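You operate a simulated robot arm through the tools that you are given. There is no shell and no other tool.

You run a simulated robot arm. Do the job below in one go: nothing can be reset, and whatever is moved stays where it is left.

Task
Wash the white brush in the sink and let the water out.
Fine: shut the drain and fill it over the blue line first; tap off, no overflow; brush back in its cup before the drain opens. Set down upright: what you pick out.
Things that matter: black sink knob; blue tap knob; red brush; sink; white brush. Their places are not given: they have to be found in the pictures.

Only the result counts: the job must be done as asked and must still hold three seconds after the hand-in. Knocking over, shifting, dropping, spilling or breaking anything else fails it.

Robot
A 6-joint arm with a two-finger gripper, fixed in place. Base frame: the origin is on the floor under the middle of its stand, x ahead of it, y to its left, z up; the work surface is at about z = 85. Lengths are in cm, angles in rad, forces in N, time in s.
With the tool pointing down near the work surface it reaches from about 38 to 86 cm from the base axis. Its first joint turns from -2.897 to 2.897 rad. Payload 2.45 kg.
Tool frame: the origin (TCP) lies between the finger pads and is the grasp point; the fingertips stand 2 cm ahead of it; z points along the fingers, y is the line along which they close. The gripper opens to 14 cm; its body begins 16.8 cm behind the TCP.
Orientation is that of the tool frame in the base frame, as a unit quaternion [x, y, z, w]. With the fingers straight down and closing along the base's y, the tool's x points along the base's -x, its y along +y and its z along -z.

Tools
- The arm moves only by the tool arm_command. Its argument "commands" is a list that holds one entry, the list of rows, each a list of 6 numbers: the shift along the tool's x, y, z in cm, then the turn, a rotation vector about the tool's x, y, z in rad. In form: [[[tx, ty, tz, rx, ry, rz], ...]]. A call has 1 to 20 rows; each row shifts and turns the commanded pose from where the row before left it, along the tool's axes as they then stand. "fingers" is the gripper command, from -1 (shut) to 1 (fully open), values between in proportion, set as the call begins (left out, the last holds). A row lasts 0.2 s, in which the tool goes at most 5 cm and 0.15 rad; a call with a longer step from one row to the next is refused whole, and so is a gripper value outside its range. A pose out of reach is approached as far as the arm can. The call stops where the force on the tool passes 40 N (or 10 N more than at its start, if that is more) or the arm is blocked; 0.2 s more then pass. Each finger travels about 4.5 cm/s and halts on what it meets, pressing with about 35 N; the grip force reading is that of the motor and also rises with nothing between the fingers. The clock runs only during rows and for 0.2 s after the last one: add rows that do not move to give the fingers time. It gives the time, the measured TCP pose, the force on the tool (base axes), the opening and the grip force at its end, in the units of the frame above (readings bear some noise), with the torque about the TCP (base axes, N m) and any sound that the robot's microphone picked up, and new pictures: "show" is both (left out), scene, wrist or none.
- Cameras (640 x 400 px; columns grow to the right, rows downward): "scene" is fixed at [4.95, 50.07, 160.4]; the picture's right is [-0.79, -0.61, 0.00], its down [-0.39, 0.50, -0.77] and it looks along [0.47, -0.61, -0.64] (base axes); focal length 334 px, centre (320, 200). "wrist" rides on the gripper at [7.8, 1.1, -20.9] in the tool frame; the picture's right is [-0.14, 0.99, 0.00], its down [-0.92, -0.13, -0.37] and it looks along [-0.37, -0.05, 0.93] (tool axes); focal length 280 px, centre (320, 200).
- lift_body(by): moves the trunk up (or, below 0, down) by that many cm; the arm rides with it, the base frame stays. It gives what a move gives, with no picture.
- probe_pixels(camera, pixels): for up to 12 pixels [column, row] of the newest picture of that camera ("zoom" is the newest enlarged one), the place [x, y, z] in the base frame of the surface seen there, good to about 0.2 cm. It takes no simulated time.
- enlarge(camera, box): a new picture of the part [left, top, right, bottom] of that camera's present view, enlarged. It takes no simulated time.
- sign_off(): hands the job in; it is judged then, once.

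Leave the gripper open and the arm clear of the work at the hand-in unless told otherwise.

The tools are called after "Call:" as a command line: name --argument value ..., lists and objects as JSON in quotes. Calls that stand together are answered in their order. arm_command: Moves the arm, as the interface text tells. Its arguments: {"type":"object","properties":{"commands":{"type":"array","items":{"type":"array","items":{"type":"array","items":{"type":"number"}}}},"fingers":{"type":"number"},"show":{"type":"string","enum":["both","scene","wrist","none"]}},"required":["commands"]} The other tools are called the same way: lift_body (by) moves the trunk up or down; probe_pixels (camera, pixels) gives the place of the surface under pixels of a picture; enlarge (camera, box) takes an enlarged picture of a part of a camera's view; sign_off () hands the job in.

At the start:

```text
t: 0.0
ee_pos: [37.47, -41.65, 114.91]
ee_rot: [0.001, 1.0, -0.001, 0.0]
wrist_force: [-0.2, -0.5, 0.7]
moment: [-0.04, 0.02, 0.0]
grip_width: 14.01
grasp_force: 0.1
trunk travel left (down, up): [-10.0, 13.0]
```

scene: 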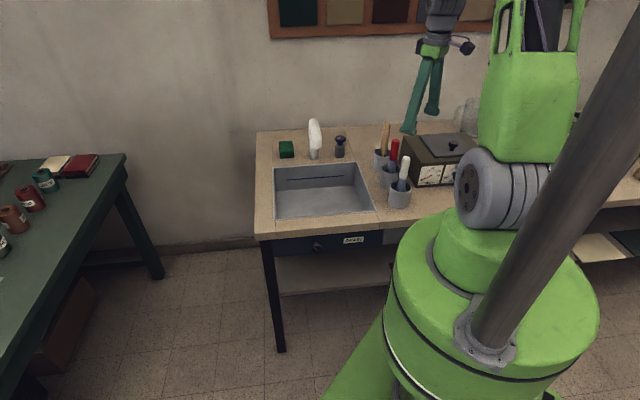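
wrist: 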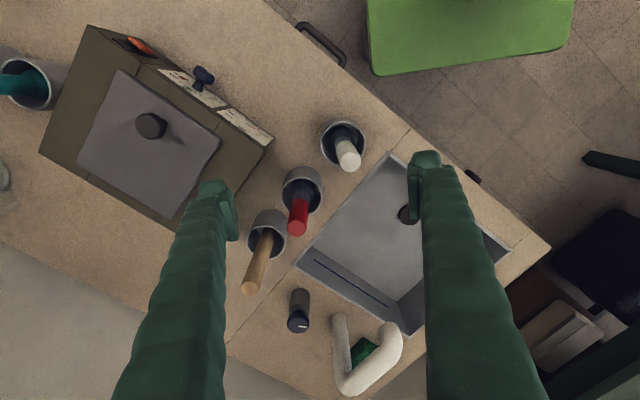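

I see the sink at about (320,190) in the scene picture, with three cups holding brushes at about (385,150), (390,165) and (400,190). A dark knob is at about (340,147) and a white spout at (315,138). I'll enlarge both views to look closer.

Call:
enlarge --camera "scene" --box '[250, 110, 450, 235]'

Call:
enlarge --camera "wrist" --box '[220, 100, 540, 300]'

```text
3.20 times, centred on (350, 172) of scene
```

zoom: 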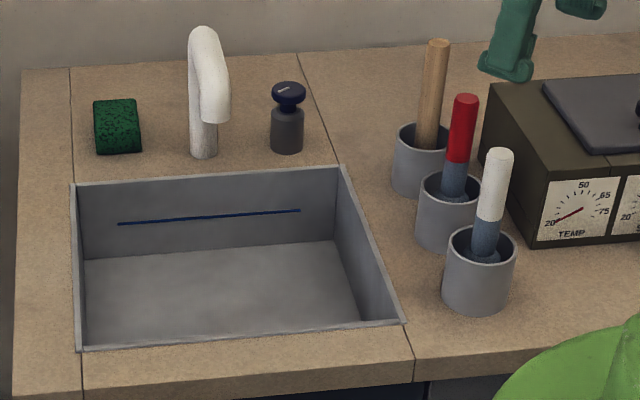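

```text
2.00 times, centred on (380, 200) of wrist
```

zoom: 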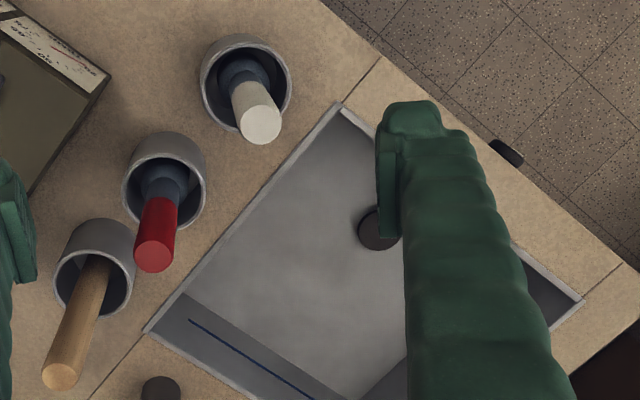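

The drain is a dark disc at about wrist (409,214). There is something dark on the front panel under the counter, at wrist (473,176) and scene (318,245), next to a label at (353,239). I'll enlarge those.

Call:
enlarge --camera "scene" --box '[260, 205, 420, 305]'

Call:
enlarge --camera "wrist" --box '[420, 130, 580, 230]'

Call:
probe_pixels --camera "scene" --pixels '[[318, 245], [353, 240], [340, 138], [340, 152], [315, 125], [405, 160], [400, 200], [394, 143], [315, 205], [300, 177], [330, 178], [386, 126]]'

Call:
probe_pixels --camera "wrist" --pixels '[[349, 160], [330, 127], [298, 225], [252, 287], [298, 324], [404, 215], [473, 176], [390, 155], [300, 260], [500, 252], [360, 380], [390, 330]]'

```text
4.00 times, centred on (340, 255) of scene
```

zoom: 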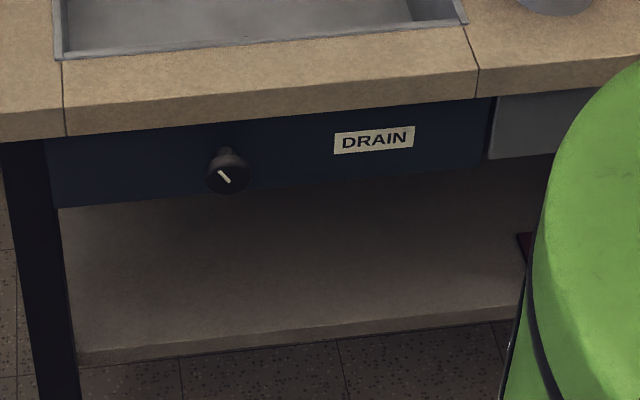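

```text
4.00 times, centred on (500, 180) of wrist
```

zoom: 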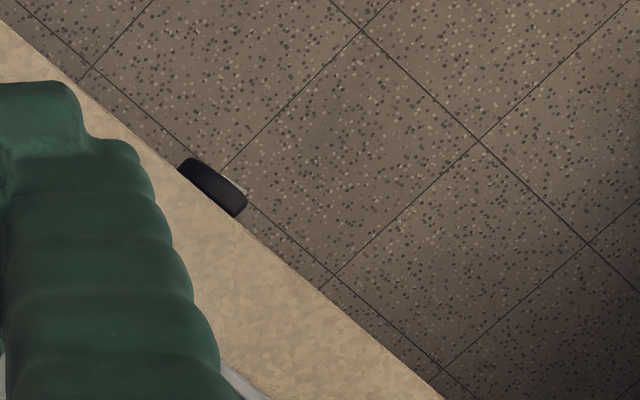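

```text
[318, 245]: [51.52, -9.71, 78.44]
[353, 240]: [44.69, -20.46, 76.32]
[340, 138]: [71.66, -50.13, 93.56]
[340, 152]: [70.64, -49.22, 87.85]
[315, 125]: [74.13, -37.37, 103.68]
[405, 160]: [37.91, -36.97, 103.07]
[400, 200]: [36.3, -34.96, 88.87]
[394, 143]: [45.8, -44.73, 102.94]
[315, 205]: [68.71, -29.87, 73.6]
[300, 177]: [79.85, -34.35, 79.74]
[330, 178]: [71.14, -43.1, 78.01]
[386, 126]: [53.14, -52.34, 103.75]
```

```text
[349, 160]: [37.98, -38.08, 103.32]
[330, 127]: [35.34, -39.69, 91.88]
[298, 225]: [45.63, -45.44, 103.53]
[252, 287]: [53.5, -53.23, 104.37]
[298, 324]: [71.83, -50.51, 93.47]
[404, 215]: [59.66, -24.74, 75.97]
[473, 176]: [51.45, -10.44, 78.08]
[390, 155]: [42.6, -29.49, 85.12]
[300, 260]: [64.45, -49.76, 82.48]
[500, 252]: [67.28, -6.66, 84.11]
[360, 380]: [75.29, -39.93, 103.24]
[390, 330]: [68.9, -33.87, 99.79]
```

The label reads "DRAIN" next to a black knob on the front panel, near (51.5,-10,78). The blue-capped knob at (71.7,-50,93) is the tap. Next I'll probe the sink corners, cups and counter edges.

Call:
probe_pixels --camera "scene" --pixels '[[275, 168], [356, 163], [375, 210], [275, 219], [262, 232], [379, 219], [258, 133], [392, 181], [410, 183], [400, 175], [400, 207], [318, 215]]'

Call:
probe_pixels --camera "wrist" --pixels '[[322, 145], [365, 145], [343, 123], [345, 168], [365, 110], [410, 130], [550, 245], [391, 152], [295, 265], [340, 147], [331, 140], [352, 133]]'

Call:
enlarge --camera "wrist" --box '[300, 100, 400, 162]'

Call:
enlarge --camera "scene" --box '[370, 145, 434, 185]'

```text
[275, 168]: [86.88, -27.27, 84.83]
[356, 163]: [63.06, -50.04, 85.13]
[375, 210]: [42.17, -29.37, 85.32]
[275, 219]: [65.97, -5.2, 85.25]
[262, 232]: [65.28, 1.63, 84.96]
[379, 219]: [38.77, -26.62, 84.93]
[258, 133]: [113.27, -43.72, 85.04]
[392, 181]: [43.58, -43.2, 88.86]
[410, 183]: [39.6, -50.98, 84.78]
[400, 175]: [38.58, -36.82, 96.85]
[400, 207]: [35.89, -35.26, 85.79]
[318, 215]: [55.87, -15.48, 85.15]
```

```text
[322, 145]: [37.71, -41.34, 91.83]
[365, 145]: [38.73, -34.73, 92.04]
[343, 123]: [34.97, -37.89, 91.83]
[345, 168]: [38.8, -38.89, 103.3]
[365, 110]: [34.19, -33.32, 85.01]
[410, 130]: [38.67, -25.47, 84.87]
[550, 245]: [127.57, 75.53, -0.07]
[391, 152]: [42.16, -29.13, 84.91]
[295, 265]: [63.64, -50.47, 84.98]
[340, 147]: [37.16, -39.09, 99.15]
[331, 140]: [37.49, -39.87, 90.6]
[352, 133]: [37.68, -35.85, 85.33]
```

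```text
6.40 times, centred on (350, 131) of wrist
```

zoom: 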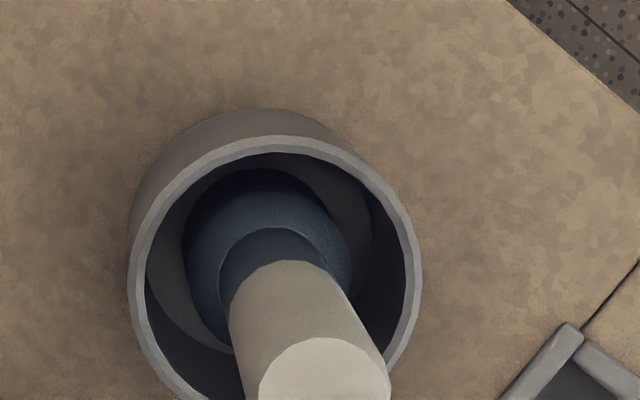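

```text
10.00 times, centred on (402, 165) of scene
```

zoom: 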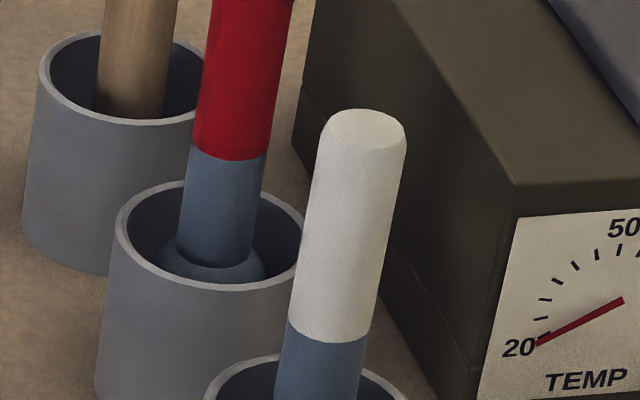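

The table sits at about 45°. The sink corners are near (42,-29), (66,-5), (87,-27) and (63,-50), with its floor at about z 73.6. The white brush stands upright in its cup at about (38.1,-38.1), with its top at z 103.3. Next I'll raise the arm slightly, carry it towards the drain knob, and turn it 45° to line up with the table.

Call:
arm_command --commands '[[[-1.0, 4.4, -0.5, 0, 0, 0], [-1.0, 4.4, -0.5, 0, 0, 0], [-1.0, 4.4, -0.5, 0, 0, 0], [-1.0, 4.4, -0.5, 0, 0, 0], [-1.0, 4.4, -0.5, 0, 0, 0], [-1.0, 4.4, -0.5, 0, 0, 0], [0, 0, 0, 0, 0, 0.131], [0, 0, 0, 0, 0, 0.131], [0, 0, 0, 0, 0, 0.131], [0, 0, 0, 0, 0, 0.131], [0, 0, 0, 0, 0, 0.131], [0, 0, 0, 0, 0, 0.13]]]'

```text
t: 2.6
ee_pos: [43.57, -15.22, 117.84]
ee_rot: [0.384, 0.923, 0.0, 0.0]
wrist_force: [-0.5, 0.3, 0.7]
moment: [-0.04, 0.0, 0.03]
grip_width: 13.99
grasp_force: 0.0
trunk travel left (down, up): [-10.0, 13.0]
```

scene: 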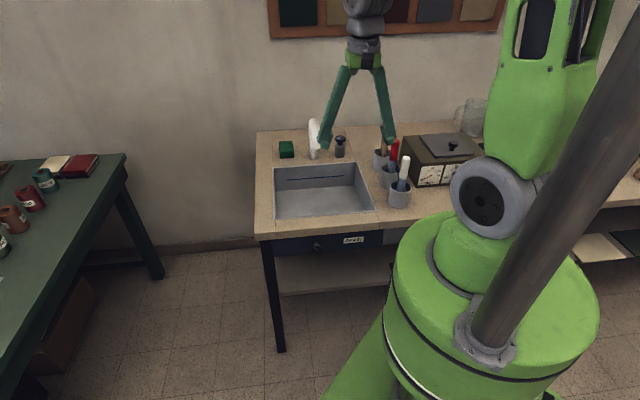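
wrist: 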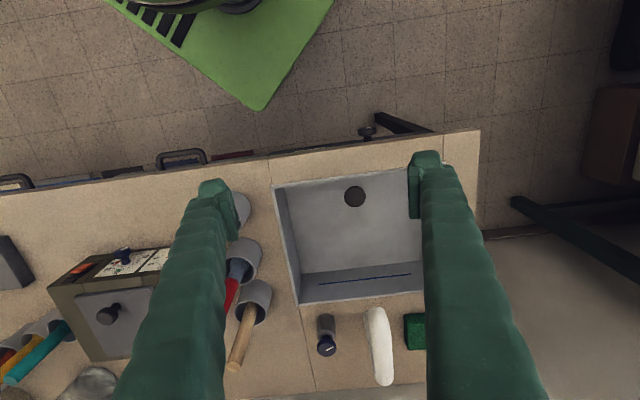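

I can see the drain disc at wrist (355,197) and the front-panel knob at (367,131). I'll move in front of the panel, level with the knob along the table, and tilt the tool 45° towards the panel so the wrist camera can see the knob.

Call:
arm_command --commands '[[[0.2, 2.4, 3.5, 0, 0, 0], [0.2, 2.4, 3.5, 0, 0, 0], [0.2, 2.4, 3.5, 0, 0, 0], [0.2, 2.25, 3.5, 0, 0, 0], [0, 0, 2.0, 0, -0.131, 0], [0, 0, 0, 0, -0.131, 0], [0, 0, 0, 0, -0.131, 0], [0, 0, 0, 0, -0.131, 0], [0, 0, 0, 0, -0.131, 0], [0, 0, 0, 0, -0.13, 0]]]'

```text
t: 4.8
ee_pos: [51.95, -7.34, 103.23]
ee_rot: [0.353, 0.854, -0.149, 0.351]
wrist_force: [-0.4, 1.4, 0.4]
moment: [0.03, -0.03, 0.02]
grip_width: 13.99
grasp_force: 0.0
out of reach, approached as far as the arm can: row 9, 10
trunk travel left (down, up): [-10.0, 13.0]
```

scene: 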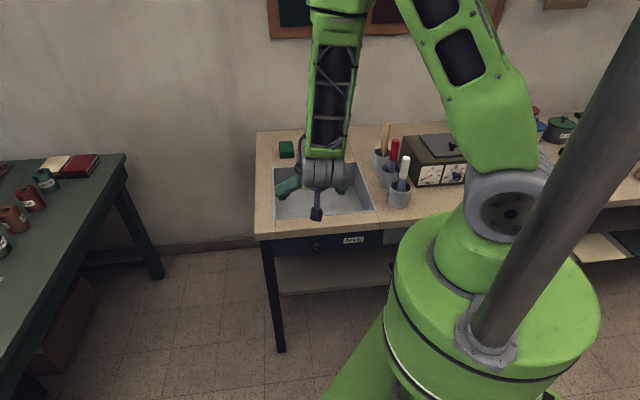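
wrist: 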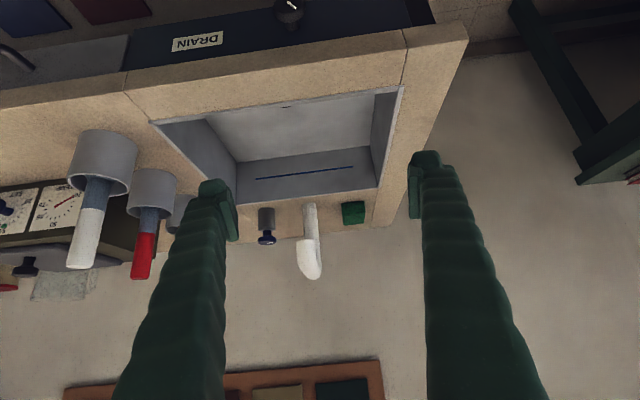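

The tilt reached 45°, though the arm is near its inner reach limit here. The knob shows at wrist (288,10), upside down. I'll zoom in on it and probe.

Call:
enlarge --camera "wrist" --box '[160, 0, 320, 100]'

Call:
probe_pixels --camera "wrist" --pixels '[[284, 10], [278, 20], [300, 20], [240, 48], [200, 42], [288, 24], [260, 20], [330, 15], [270, 178], [340, 170], [350, 60], [350, 90]]'

Call:
probe_pixels --camera "scene" --pixels '[[315, 212], [325, 172], [330, 130], [500, 205], [490, 330], [316, 245], [318, 249], [322, 246], [318, 241], [310, 245]]'

```text
4.00 times, centred on (240, 50) of wrist
```

zoom: 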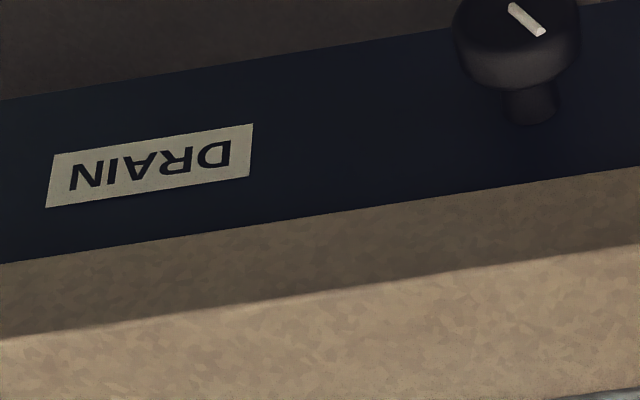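

```text
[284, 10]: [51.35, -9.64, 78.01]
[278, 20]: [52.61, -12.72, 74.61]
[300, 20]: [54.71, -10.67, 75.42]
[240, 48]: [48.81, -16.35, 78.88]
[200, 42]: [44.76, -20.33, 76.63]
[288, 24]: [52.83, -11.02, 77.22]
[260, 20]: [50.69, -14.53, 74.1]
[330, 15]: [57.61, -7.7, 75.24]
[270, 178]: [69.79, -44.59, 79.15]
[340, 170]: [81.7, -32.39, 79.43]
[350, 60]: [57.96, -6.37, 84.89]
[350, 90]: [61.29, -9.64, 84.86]
```

```text
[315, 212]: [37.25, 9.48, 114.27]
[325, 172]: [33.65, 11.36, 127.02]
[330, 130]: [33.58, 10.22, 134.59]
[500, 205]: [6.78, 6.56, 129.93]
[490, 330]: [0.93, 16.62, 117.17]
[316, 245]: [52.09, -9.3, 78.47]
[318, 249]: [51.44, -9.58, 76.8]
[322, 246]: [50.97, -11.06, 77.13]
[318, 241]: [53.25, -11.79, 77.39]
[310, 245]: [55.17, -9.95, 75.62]
```

The knob is a round head on a thinner stem, with a white pointer line. Its front face is at about (51.35,-9.64,78). The blue line lies at about z 79.3 and the sink rim at 85. I'll bring the tool down and closer, in line with the knob, for a better look.

Call:
arm_command --commands '[[[2.8, 0, 2.25, 0, 0, 0], [2.8, 0, 2.25, 0, 0, 0], [2.8, 0, 2.25, 0, 0, 0], [2.8, 0, 2.25, 0, 0, 0], [2.67, 0, 2.3, 0, 0, 0], [0, 0, 0, 0, 0, 0]]]'

```text
t: 6.2
ee_pos: [59.45, -2.66, 94.92]
ee_rot: [0.354, 0.855, -0.154, 0.346]
wrist_force: [0.8, 0.3, 0.5]
moment: [-0.02, 0.03, 0.01]
grip_width: 13.99
grasp_force: 0.0
out of reach, approached as far as the arm can: row 1, 2, 3, 4, 5
trunk travel left (down, up): [-10.0, 13.0]
```

scene: 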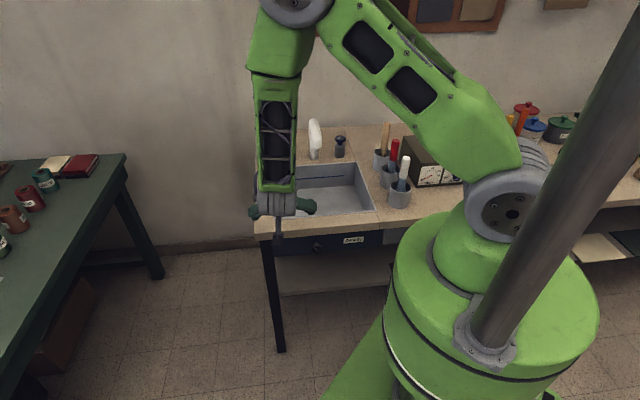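
wrist: 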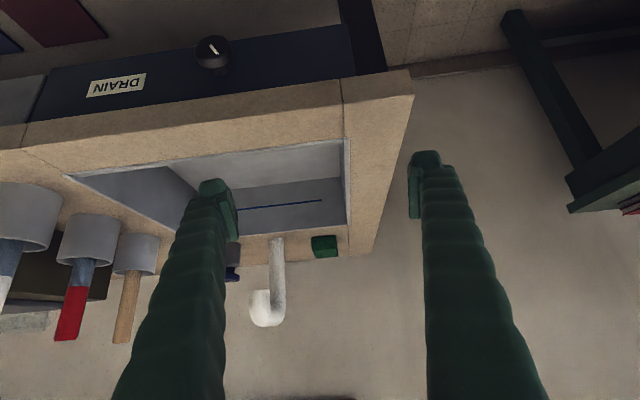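

The arm can't fold in that close; the tool was pushed out to (59.5,-2.7,94.9). I'll zoom in on the knob from here before changing the approach.

Call:
enlarge --camera "wrist" --box '[180, 28, 244, 68]'

Call:
probe_pixels --camera "wrist" --pixels '[[213, 48], [205, 48], [222, 48], [213, 40], [213, 56], [215, 66], [200, 55], [228, 55], [116, 85], [225, 75], [217, 71], [300, 88]]'

```text
10.00 times, centred on (212, 48) of wrist
```

zoom: 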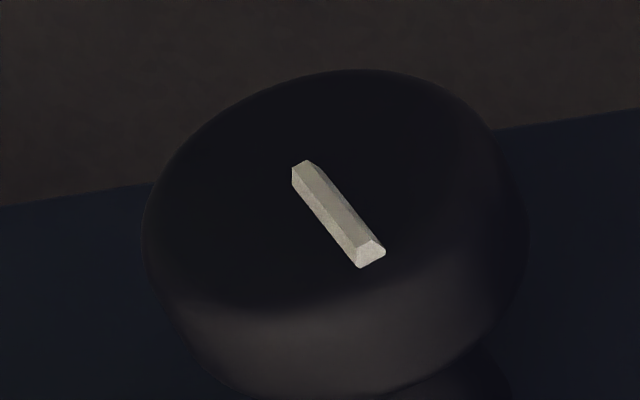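

```text
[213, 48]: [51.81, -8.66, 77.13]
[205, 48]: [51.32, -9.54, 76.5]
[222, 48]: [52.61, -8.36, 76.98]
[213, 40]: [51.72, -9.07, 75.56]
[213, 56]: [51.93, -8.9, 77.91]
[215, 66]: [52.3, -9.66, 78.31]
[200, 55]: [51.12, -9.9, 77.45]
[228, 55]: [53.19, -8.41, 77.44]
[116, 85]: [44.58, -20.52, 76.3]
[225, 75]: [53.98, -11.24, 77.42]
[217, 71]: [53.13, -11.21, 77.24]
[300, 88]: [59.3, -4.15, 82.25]
```

The knob head is centred near (51.6,-9.3,76.8), about 3.3 cm wide, with its face about 2 cm in front of the counter edge. To reach it with a tilted tool I need the shoulder higher. I'll back out to a reachable vertical pose first, then raise the trunk.

Call:
arm_command --commands '[[[-2.8, 0, -2.25, 0, 0, 0], [-2.8, 0, -2.25, 0, 0, 0], [-2.8, 0, -2.25, 0, 0, 0], [-2.8, 0, -2.25, 0, 0, 0], [-2.67, 0, -2.3, 0, 0, 0], [0, 0, 0, 0, 0.131, 0], [0, 0, 0, 0, 0.131, 0], [0, 0, 0, 0, 0.131, 0], [0, 0, 0, 0, 0.131, 0], [0, 0, 0, 0, 0.131, 0], [0, 0, 0, 0, 0.13, 0], [0, 0, 0, 0, 0, 0]]]' --show "none"

Call:
lift_body --by 13

```text
t: 8.8
ee_pos: [60.72, -4.13, 112.75]
ee_rot: [0.382, 0.924, 0.0, -0.001]
wrist_force: [-0.9, -0.3, 0.5]
moment: [-0.02, 0.01, 0.0]
grip_width: 13.99
grasp_force: 0.1
trunk travel left (down, up): [-10.0, 13.0]
```

```text
t: 10.4
ee_pos: [60.79, -4.01, 125.6]
ee_rot: [0.383, 0.924, 0.0, -0.001]
wrist_force: [0.7, -0.3, -0.4]
moment: [-0.01, 0.04, -0.03]
grip_width: 14.01
grasp_force: 0.3
trunk travel left (down, up): [-23.0, 0.0]
```

The trunk is up, and the tool is vertical at (60.8,-4.0,125.6). I'll come down in front of the counter edge, level with the knob, then tilt 45° towards the panel.

Call:
arm_command --commands '[[[0.7, -1.15, 4.18, 0, 0, 0], [0.7, -1.15, 4.18, 0, 0, 0], [0.7, -1.15, 4.18, 0, 0, 0], [0.7, -1.15, 4.18, 0, 0, 0], [0.7, -1.15, 4.18, 0, 0, 0], [0.7, -1.15, 4.18, 0, 0, 0], [0.7, -1.15, 4.18, 0, 0, 0], [0.7, -1.15, 4.18, 0, 0, 0], [0.7, -1.15, 4.16, 0, 0, 0], [0, 0, 0, 0, -0.131, 0], [0, 0, 0, 0, -0.131, 0], [0, 0, 0, 0, -0.131, 0], [0, 0, 0, 0, -0.131, 0], [0, 0, 0, 0, -0.131, 0], [0, 0, 0, 0, -0.13, 0], [0, 0, 0, 0, 0, 0]]]'

```text
t: 13.8
ee_pos: [48.96, -6.95, 88.23]
ee_rot: [0.353, 0.853, -0.147, 0.355]
wrist_force: [0.4, -0.4, 0.2]
moment: [0.01, -0.01, 0.03]
grip_width: 13.99
grasp_force: 0.0
trunk travel left (down, up): [-23.0, 0.0]
```

scene: 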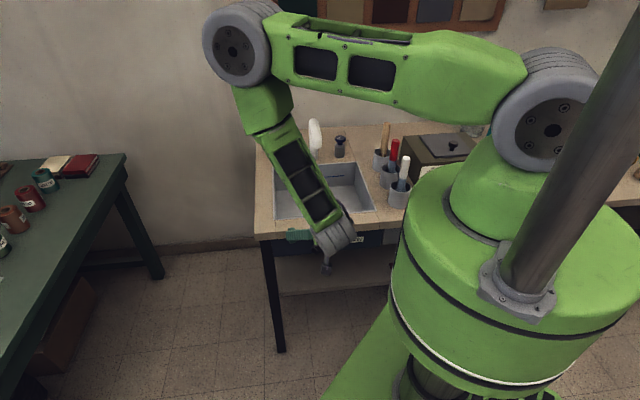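
wrist: 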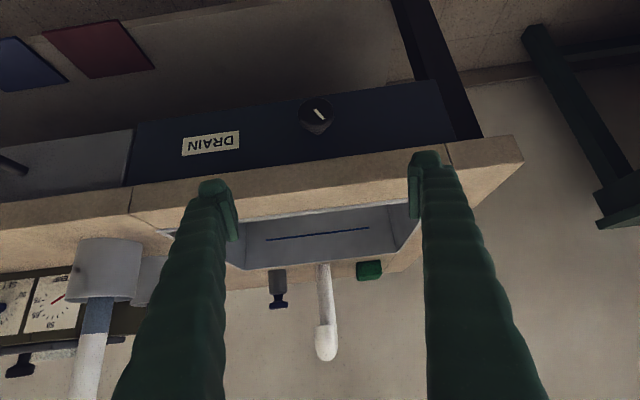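

The pose was reached: tool at (49.0,-7.0,88.2), tilted 45°. The knob is at wrist (318,115). I'll zoom in and probe it precisely.

Call:
enlarge --camera "wrist" --box '[286, 92, 350, 132]'

Call:
probe_pixels --camera "wrist" --pixels '[[300, 115], [305, 115], [312, 115], [325, 115], [330, 115], [318, 103], [318, 125], [318, 130], [318, 137], [350, 150], [350, 170], [280, 130]]'

```text
10.00 times, centred on (318, 112) of wrist
```

zoom: 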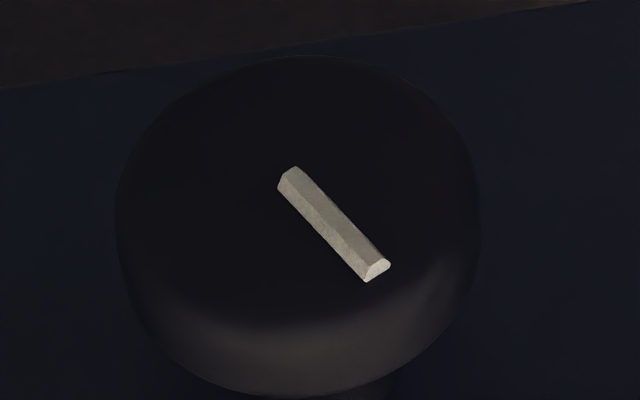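

```text
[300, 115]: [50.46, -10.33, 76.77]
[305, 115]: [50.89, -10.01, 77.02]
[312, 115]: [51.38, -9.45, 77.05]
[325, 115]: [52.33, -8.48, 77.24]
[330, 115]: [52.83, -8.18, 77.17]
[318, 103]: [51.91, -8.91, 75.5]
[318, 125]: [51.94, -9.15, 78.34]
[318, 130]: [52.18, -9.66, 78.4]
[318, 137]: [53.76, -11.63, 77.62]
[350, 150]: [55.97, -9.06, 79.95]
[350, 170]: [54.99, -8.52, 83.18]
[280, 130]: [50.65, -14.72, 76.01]
```

The knob's face centre is at about s=30.0 along the table, z=76.65, radius 1.9, with the pointer towards the upper left as you face the panel. I'll try turning it clockwise. To leave room for the stroke I'll pre-roll the tool −40° about the knob axis while standing off, and narrow the fingers to about 5.6 cm.

Call:
arm_command --commands '[[[3.4, 2.0, 1.7, 0, 0, 0], [3.39, 2.0, 1.69, 0, 0, 0], [0, 0, 0, 0.0987, 0, -0.0987], [0, 0, 0, 0.0987, 0, -0.0987], [0, 0, 0, 0.0987, 0, -0.0987], [0, 0, 0, 0.0987, 0, -0.0987], [0, 0, 0, 0.0987, 0, -0.0987], [0, 0, 0, 0, 0, 0], [0, 0, 0, 0, 0, 0]]]' --fingers -0.2

```text
t: 15.8
ee_pos: [50.13, -2.44, 80.86]
ee_rot: [0.212, 0.852, -0.43, 0.212]
wrist_force: [0.2, 0.2, 0.0]
moment: [0.01, 0.0, -0.01]
grip_width: 5.6
grasp_force: 0.0
trunk travel left (down, up): [-23.0, 0.0]
```

scene: 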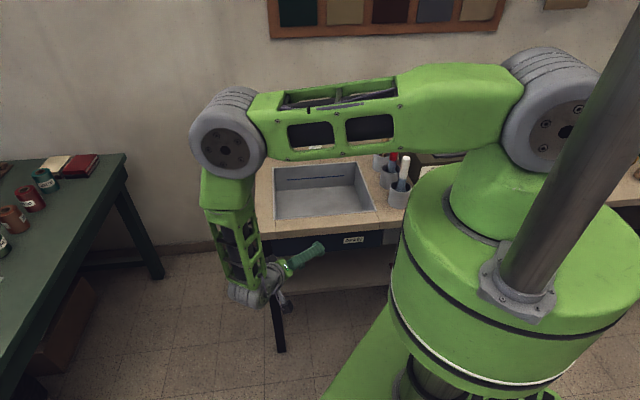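
wrist: 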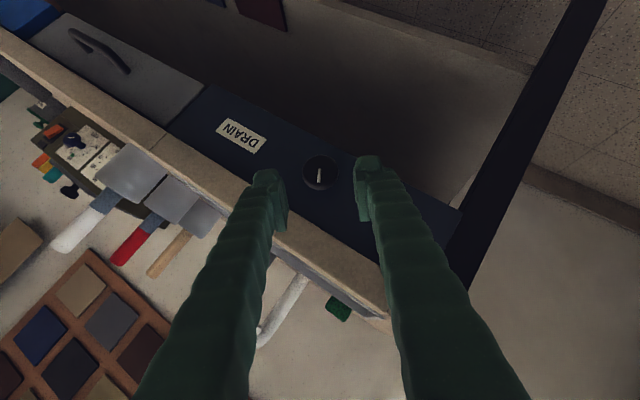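

The tool is lined up, with the knob at wrist (320,175) between the fingers. I'll advance most of the way along the finger direction and check.

Call:
arm_command --commands '[[[0, 0, 2, 0, 0, 0], [0, 0, 2, 0, 0, 0], [0, 0, 1.5, 0, 0, 0], [0, 0, 0.5, 0, 0, 0], [0, 0, 0, 0, 0, 0]]]'

```text
t: 17.0
ee_pos: [51.26, -7.43, 77.6]
ee_rot: [0.211, 0.853, -0.429, 0.211]
wrist_force: [0.0, 0.5, 0.5]
moment: [-0.01, -0.03, -0.03]
grip_width: 5.61
grasp_force: 0.0
trunk travel left (down, up): [-23.0, 0.0]
```

scene: 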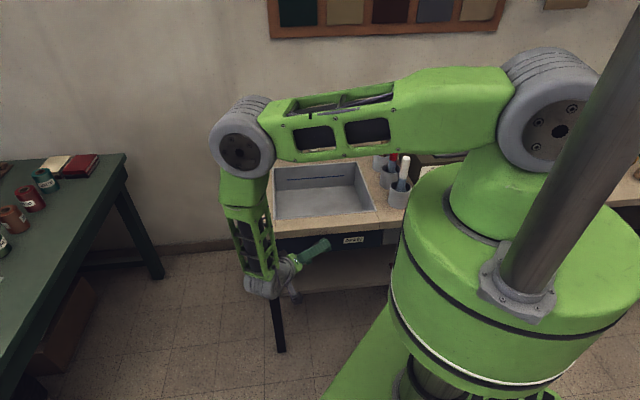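
wrist: 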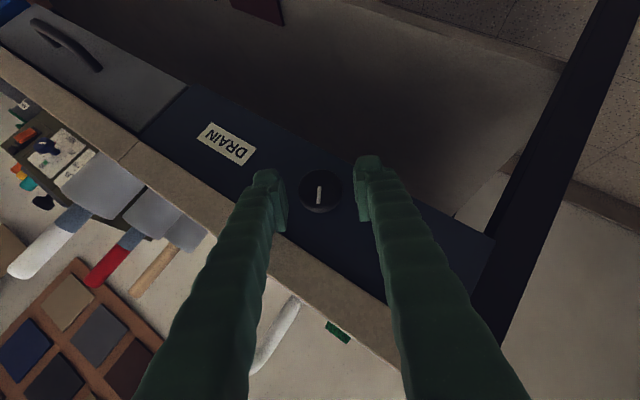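

The knob sits centred between the fingers at wrist (321,190). I'll advance the last 1.9 cm and close on it.

Call:
arm_command --commands '[[[0, 0, 1.0, 0, 0, 0], [0, 0, 0.9, 0, 0, 0], [0, 0, 0, 0, 0, 0]]]' --show "wrist"

Call:
arm_command --commands '[[[0, 0, 0, 0, 0, 0], [0, 0, 0, 0, 0, 0], [0, 0, 0, 0, 0, 0], [0, 0, 0, 0, 0, 0]]]' --fingers -1 --show "wrist"

```text
t: 17.8
ee_pos: [51.52, -8.86, 76.57]
ee_rot: [0.211, 0.852, -0.43, 0.211]
wrist_force: [-0.6, 0.0, 0.4]
moment: [0.0, -0.02, 0.03]
grip_width: 5.6
grasp_force: 0.0
trunk travel left (down, up): [-23.0, 0.0]
```

wrist: 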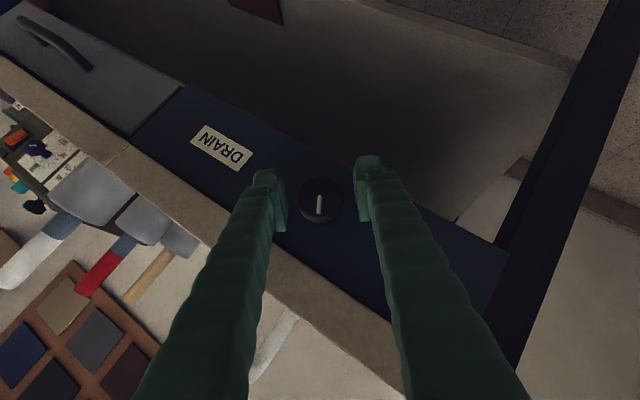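

```text
t: 18.8
ee_pos: [51.44, -8.86, 76.66]
ee_rot: [0.211, 0.852, -0.43, 0.211]
wrist_force: [-0.2, -1.7, 1.9]
moment: [-0.07, -0.06, -0.09]
grip_width: 3.84
grasp_force: 44.7
trunk travel left (down, up): [-23.0, 0.0]
```

wrist: 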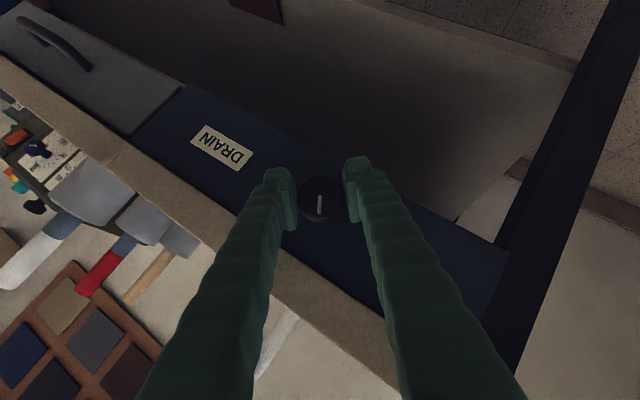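

The grip is on the knob: 3.84 cm wide with little side force. I'll try a small clockwise turn about the knob axis and watch the torque.

Call:
arm_command --commands '[[[0, 0, 0, -0.0707, 0, 0.0707], [0, 0, 0, -0.0707, 0, 0.0707], [0, 0, 0, -0.0707, 0, 0.0707]]]' --show "wrist"

```text
t: 19.6
ee_pos: [51.48, -8.91, 76.62]
ee_rot: [0.277, 0.866, -0.312, 0.276]
wrist_force: [-2.6, -2.0, 2.0]
moment: [-0.21, 0.82, 0.06]
grip_width: 3.87
grasp_force: 44.8
trunk travel left (down, up): [-23.0, 0.0]
```

wrist: 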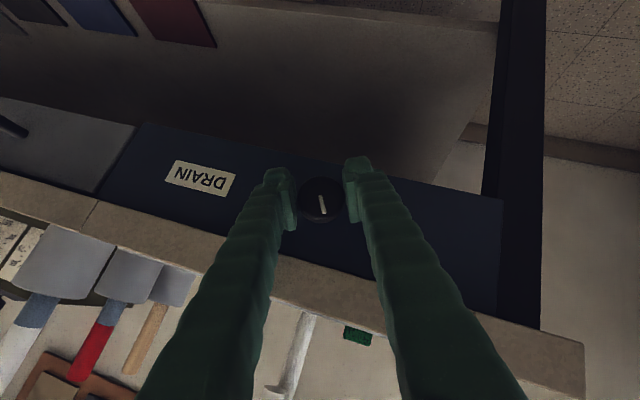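

The resisting torque is about 0.7 N m and the pointer looks to have lagged behind the fingers. I'll zoom in to see whether the knob turned relative to the panel.

Call:
enlarge --camera "wrist" --box '[240, 160, 400, 260]'

Call:
probe_pixels --camera "wrist" --pixels '[[320, 194], [324, 213]]'

```text
4.00 times, centred on (320, 210) of wrist
```

zoom: 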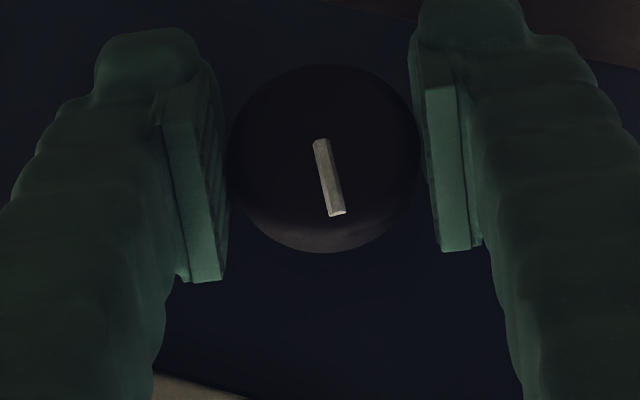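

```text
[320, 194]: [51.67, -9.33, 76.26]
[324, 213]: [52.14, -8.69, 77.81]
```

The pointer now runs from (s 29.94, z 76.26) to (s 30.72, z 77.81), which is about 63° from the table line; before it was about 53°. So the knob does seem to be turning. I'll continue the turn.

Call:
arm_command --commands '[[[0, 0, 0, -0.0707, 0, 0.0707], [0, 0, 0, -0.0707, 0, 0.0707], [0, 0, 0, -0.0707, 0, 0.0707]]]' --show "wrist"

Call:
enlarge --camera "wrist" --box '[240, 160, 400, 260]'

```text
t: 20.4
ee_pos: [51.4, -8.98, 76.58]
ee_rot: [0.335, 0.86, -0.188, 0.336]
wrist_force: [-4.3, -3.9, 2.2]
moment: [-0.28, 1.06, 0.26]
grip_width: 3.85
grasp_force: 45.0
trunk travel left (down, up): [-23.0, 0.0]
```

wrist: 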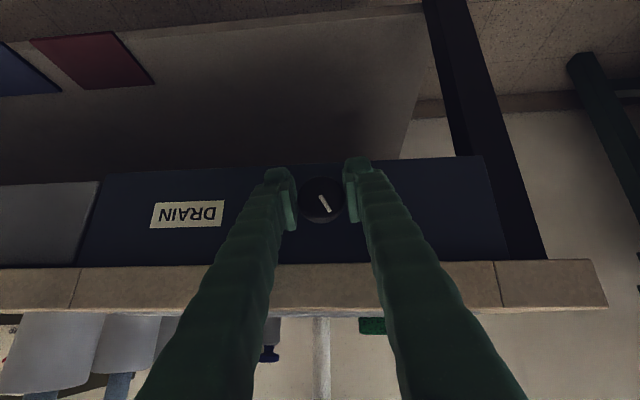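

```text
4.00 times, centred on (320, 210) of wrist
```

zoom: 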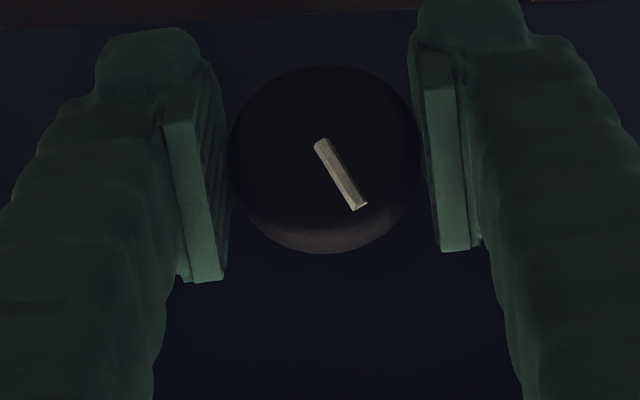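

The pointer stayed put relative to the panel, so the knob is against its stop in this direction and only slipped in the fingers. I'll turn the other way, counter-clockwise, and compare.

Call:
arm_command --commands '[[[0, 0, 0, 0.0707, 0, -0.0707], [0, 0, 0, 0.0707, 0, -0.0707], [0, 0, 0, 0.0707, 0, -0.0707], [0, 0, 0, 0.0707, 0, -0.0707]]]' --show "wrist"

Call:
enlarge --camera "wrist" --box '[240, 160, 400, 260]'

```text
t: 21.4
ee_pos: [51.46, -8.82, 76.74]
ee_rot: [0.255, 0.864, -0.352, 0.255]
wrist_force: [-3.6, -0.6, -7.3]
moment: [-0.3, -0.24, 0.08]
grip_width: 3.81
grasp_force: 45.0
trunk travel left (down, up): [-23.0, 0.0]
```

wrist: 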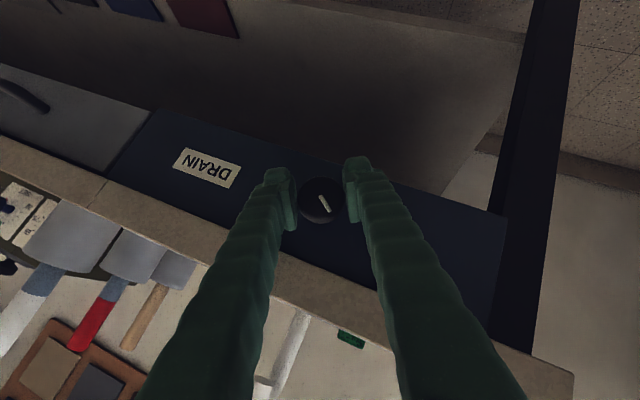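

```text
4.00 times, centred on (320, 210) of wrist
```

zoom: 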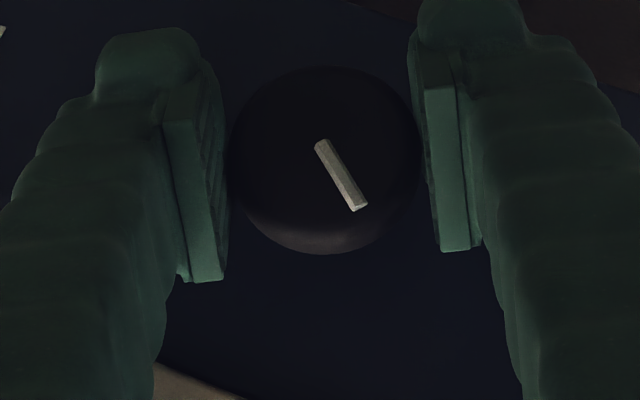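

Now the knob turns with the fingers and there is almost no torque. I'll keep turning counter-clockwise and watch the torque.

Call:
arm_command --commands '[[[0, 0, 0, 0.0707, 0, -0.0707], [0, 0, 0, 0.0707, 0, -0.0707], [0, 0, 0, 0.0707, 0, -0.0707], [0, 0, 0, 0.0707, 0, -0.0707]]]' --show "both"

Call:
enlarge --camera "wrist" --box '[240, 160, 400, 260]'

```text
t: 22.4
ee_pos: [51.37, -8.87, 76.56]
ee_rot: [0.163, 0.832, -0.503, 0.164]
wrist_force: [-7.7, 6.6, -10.3]
moment: [-0.1, -0.16, -0.07]
grip_width: 3.86
grasp_force: 44.8
trunk travel left (down, up): [-23.0, 0.0]
```

scene: 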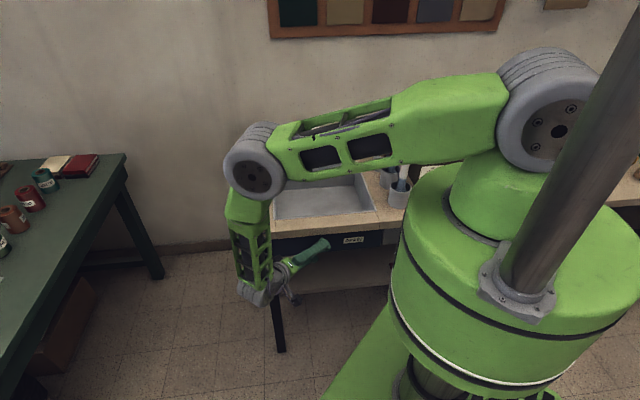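
wrist: 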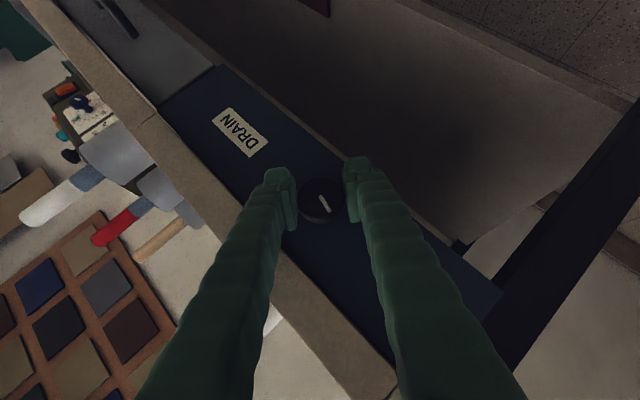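

```text
4.00 times, centred on (320, 210) of wrist
```

zoom: 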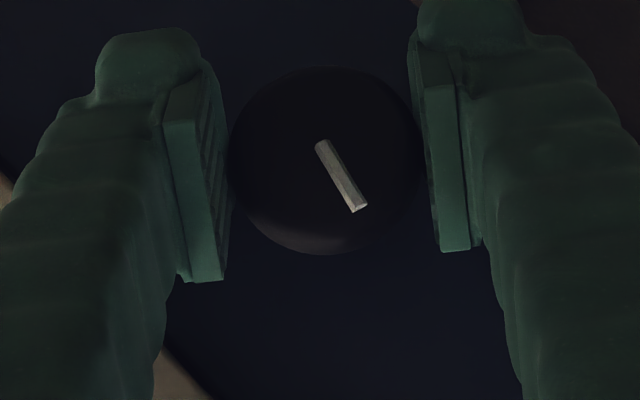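

The knob follows freely; about 46° so far, and the pointer is nearly along the table line. I'll keep going with a slight correction to ease the side force.

Call:
arm_command --commands '[[[0.05, 0, 0, 0.0707, 0, -0.0707], [0.05, 0, 0, 0.0707, 0, -0.0707], [0.05, 0, 0, 0.0707, 0, -0.0707]]]' --show "wrist"

Call:
enlarge --camera "wrist" --box '[240, 160, 400, 260]'

```text
t: 23.2
ee_pos: [51.41, -8.95, 76.46]
ee_rot: [0.091, 0.788, -0.601, 0.093]
wrist_force: [2.9, -0.7, -9.5]
moment: [-0.23, -0.27, 0.14]
grip_width: 3.84
grasp_force: 45.0
trunk travel left (down, up): [-23.0, 0.0]
```

wrist: 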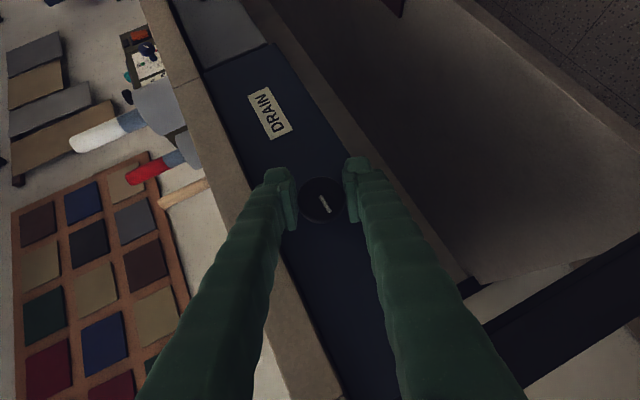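

```text
4.00 times, centred on (320, 210) of wrist
```

zoom: 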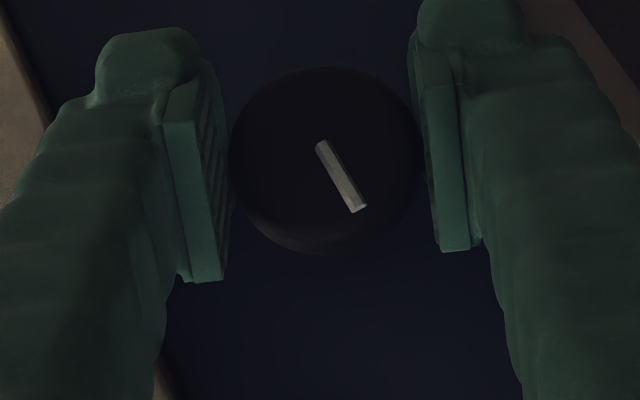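

The knob is still following after about 63°. The tool is now rolled far over, so I'll open slightly to about 4.7 cm, roll back around the knob without moving off it, and take a fresh grip.

Call:
arm_command --commands '[[[0, 0, 0, 0, 0, 0], [0, 0, 0, 0, 0, 0], [0, 0, 0, -0.1, 0, 0.1], [0, 0, 0, -0.1, 0, 0.1], [0, 0, 0, -0.1, 0, 0.1], [0, 0, 0, -0.1, 0, 0.1], [0, 0, 0, -0.1, 0, 0.1], [0, 0, 0, -0.1, 0, 0.1], [0, 0, 0, -0.1, 0, 0.1], [0, 0, 0, -0.07, 0, 0.07], [0, 0, 0, 0, 0, 0]]]' --fingers -0.33 --show "wrist"

Call:
enlarge --camera "wrist" --box '[240, 160, 400, 260]'

```text
t: 25.6
ee_pos: [51.46, -8.93, 76.55]
ee_rot: [0.333, 0.861, -0.192, 0.334]
wrist_force: [-0.1, -0.6, 0.2]
moment: [-0.01, -0.01, 0.01]
grip_width: 4.69
grasp_force: 0.1
trunk travel left (down, up): [-23.0, 0.0]
```

wrist: 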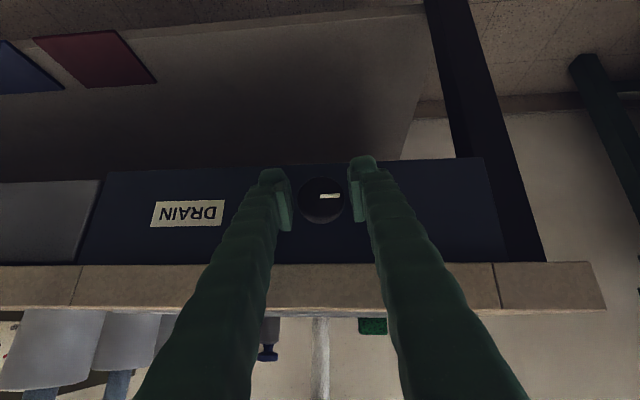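

```text
4.00 times, centred on (320, 210) of wrist
```

zoom: 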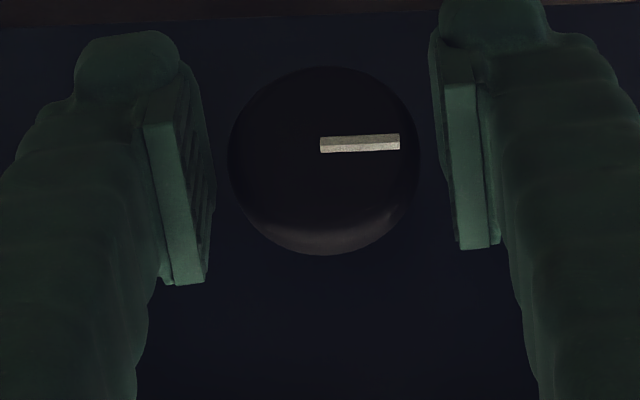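

The pointer stayed in its new place and now points level to the left as you face the panel. No springback and no stop yet. I'll grip again and keep turning the same way.

Call:
arm_command --commands '[[[0, 0, 0, 0, 0, 0], [0, 0, 0, 0, 0, 0], [0, 0, 0, 0, 0, 0], [0, 0, 0, 0.0707, 0, -0.0707], [0, 0, 0, 0.0707, 0, -0.0707], [0, 0, 0, 0.0707, 0, -0.0707]]]' --fingers -1 --show "wrist"

Call:
enlarge --camera "wrist" --box '[240, 160, 400, 260]'

```text
t: 27.0
ee_pos: [51.41, -8.78, 76.58]
ee_rot: [0.274, 0.865, -0.318, 0.275]
wrist_force: [1.8, -0.1, 1.7]
moment: [-0.45, -0.43, -0.08]
grip_width: 3.84
grasp_force: 44.9
trunk travel left (down, up): [-23.0, 0.0]
```

wrist: 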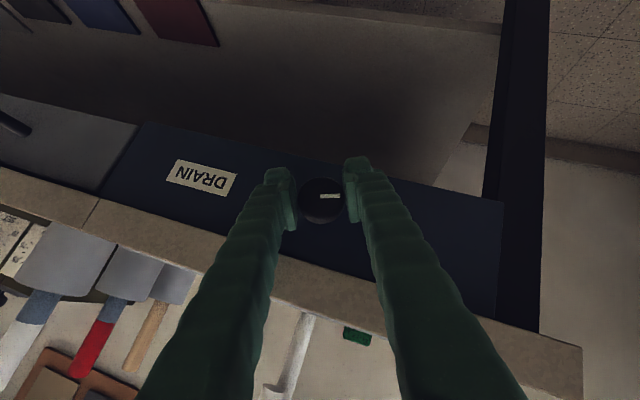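

```text
4.00 times, centred on (320, 210) of wrist
```

zoom: 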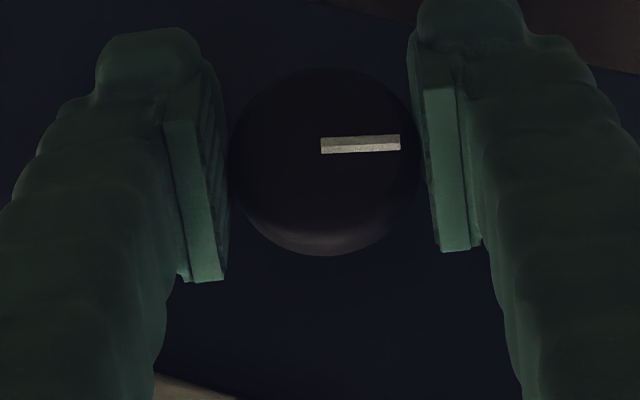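

Still following with low torque. I'll keep turning counter-clockwise.

Call:
arm_command --commands '[[[0, 0, 0, 0.0707, 0, -0.0707], [0, 0, 0, 0.0707, 0, -0.0707], [0, 0, 0, 0.0707, 0, -0.0707], [0, 0, 0, 0.0707, 0, -0.0707]]]' --show "wrist"

Call:
enlarge --camera "wrist" --box '[240, 160, 400, 260]'

```text
t: 28.0
ee_pos: [51.41, -8.91, 76.53]
ee_rot: [0.185, 0.843, -0.47, 0.186]
wrist_force: [1.5, 2.2, -3.3]
moment: [0.33, -0.58, -0.1]
grip_width: 3.87
grasp_force: 45.2
trunk travel left (down, up): [-23.0, 0.0]
```

wrist: 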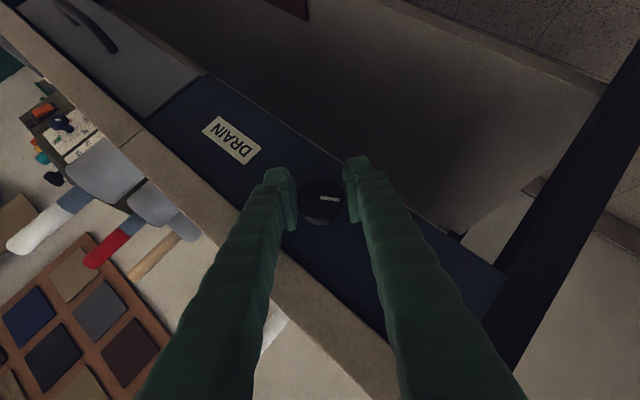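

```text
4.00 times, centred on (320, 210) of wrist
```

zoom: 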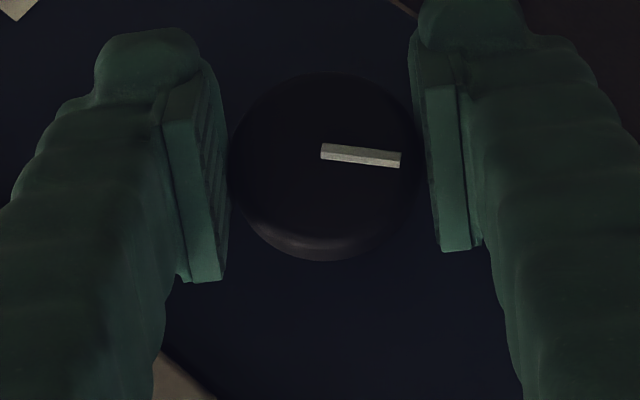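

The pointer now lags the fingers and the torque is up to about 0.65 N m, so the knob has reached its other stop after roughly 90°. I'll release it gently and back straight out.

Call:
arm_command --commands '[[[0, 0, 0, 0, 0, 0], [0, 0, 0, 0, 0, 0], [0, 0, -1.0, 0, 0, 0], [0, 0, -2.0, 0, 0, 0], [0, 0, -3.0, 0, 0, 0], [0, 0, -3.0, 0, 0, 0], [0, 0, 0, 0, 0, 0]]]' --fingers -0.3 --show "wrist"

Call:
enlarge --camera "wrist" --box '[240, 130, 400, 230]'

```text
t: 29.6
ee_pos: [50.06, -0.97, 80.77]
ee_rot: [0.186, 0.842, -0.471, 0.185]
wrist_force: [-0.1, -0.1, 0.2]
moment: [0.02, 0.0, -0.02]
grip_width: 4.86
grasp_force: 0.1
trunk travel left (down, up): [-23.0, 0.0]
```

wrist: 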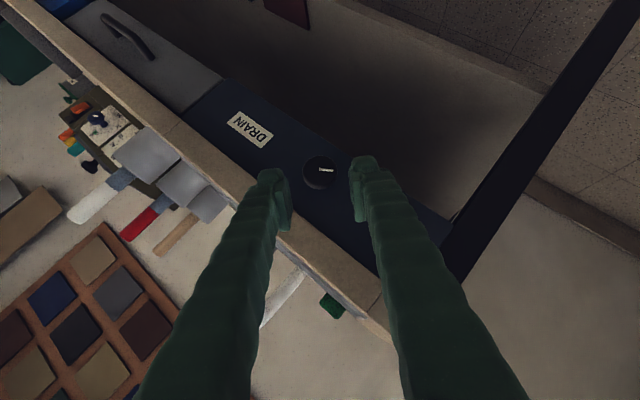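

```text
4.00 times, centred on (320, 180) of wrist
```

zoom: 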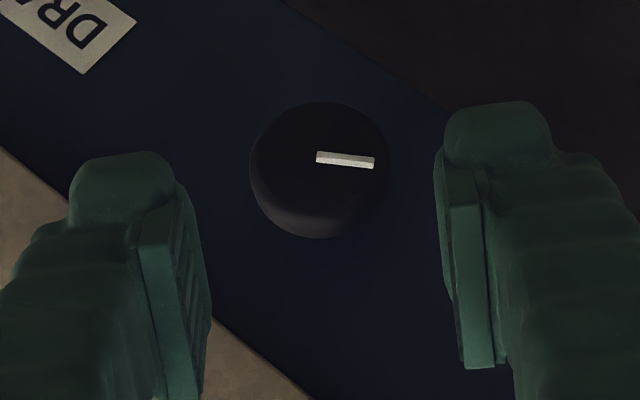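

The pointer is at its other end. I'll roll back, bring the tool vertical in front of the counter, rise, and move over the sink to check the drain.

Call:
arm_command --commands '[[[0, 0, 0, -0.0956, 0, 0.0956], [0, 0, 0, -0.0956, 0, 0.0956], [0, 0, 0, -0.0956, 0, 0.0956], [0, 0, 0, -0.0956, 0, 0.0956], [0, 0, 0, -0.0956, 0, 0.0956], [0, 0, 0, -0.0956, 0, 0.0956], [0, 0, 0, 0, 0.131, 0], [0, 0, 0, 0, 0.131, 0], [0, 0, 0, 0, 0.131, 0], [0, 0, 0, 0, 0.131, 0], [0, 0, 0, 0, 0.131, 0], [0, 0, 0, 0, 0.13, 0], [0, 0, -5, 0, 0, 0], [0, 0, -5, 0, 0, 0], [0, 0, -5, 0, 0, 0], [0, 0, -5, 0, 0, 0], [0, 0, -5, 0, 0, 0], [0, 0, -5, 0, 0, 0], [0, 0, 0, 0, 0, 0]]]' --show "both"

```text
t: 33.6
ee_pos: [50.31, -1.22, 111.08]
ee_rot: [0.383, 0.924, 0.001, 0.001]
wrist_force: [0.7, 0.4, 0.8]
moment: [0.01, -0.01, 0.01]
grip_width: 4.9
grasp_force: 0.0
trunk travel left (down, up): [-23.0, 0.0]
```

scene: 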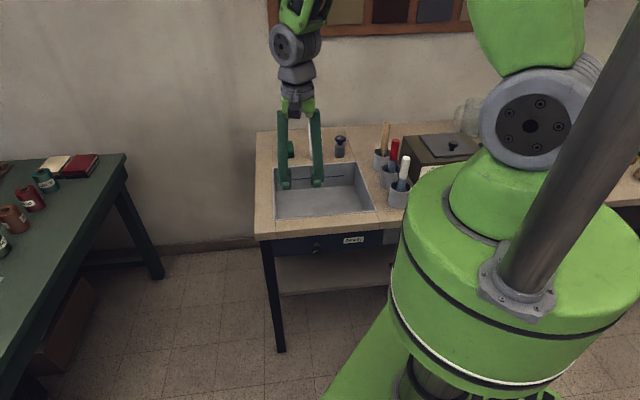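
wrist: 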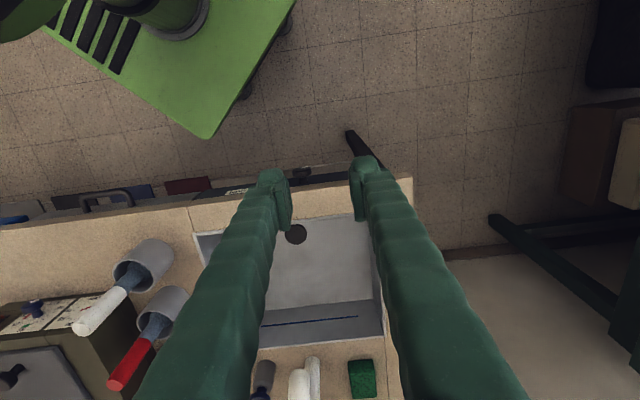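

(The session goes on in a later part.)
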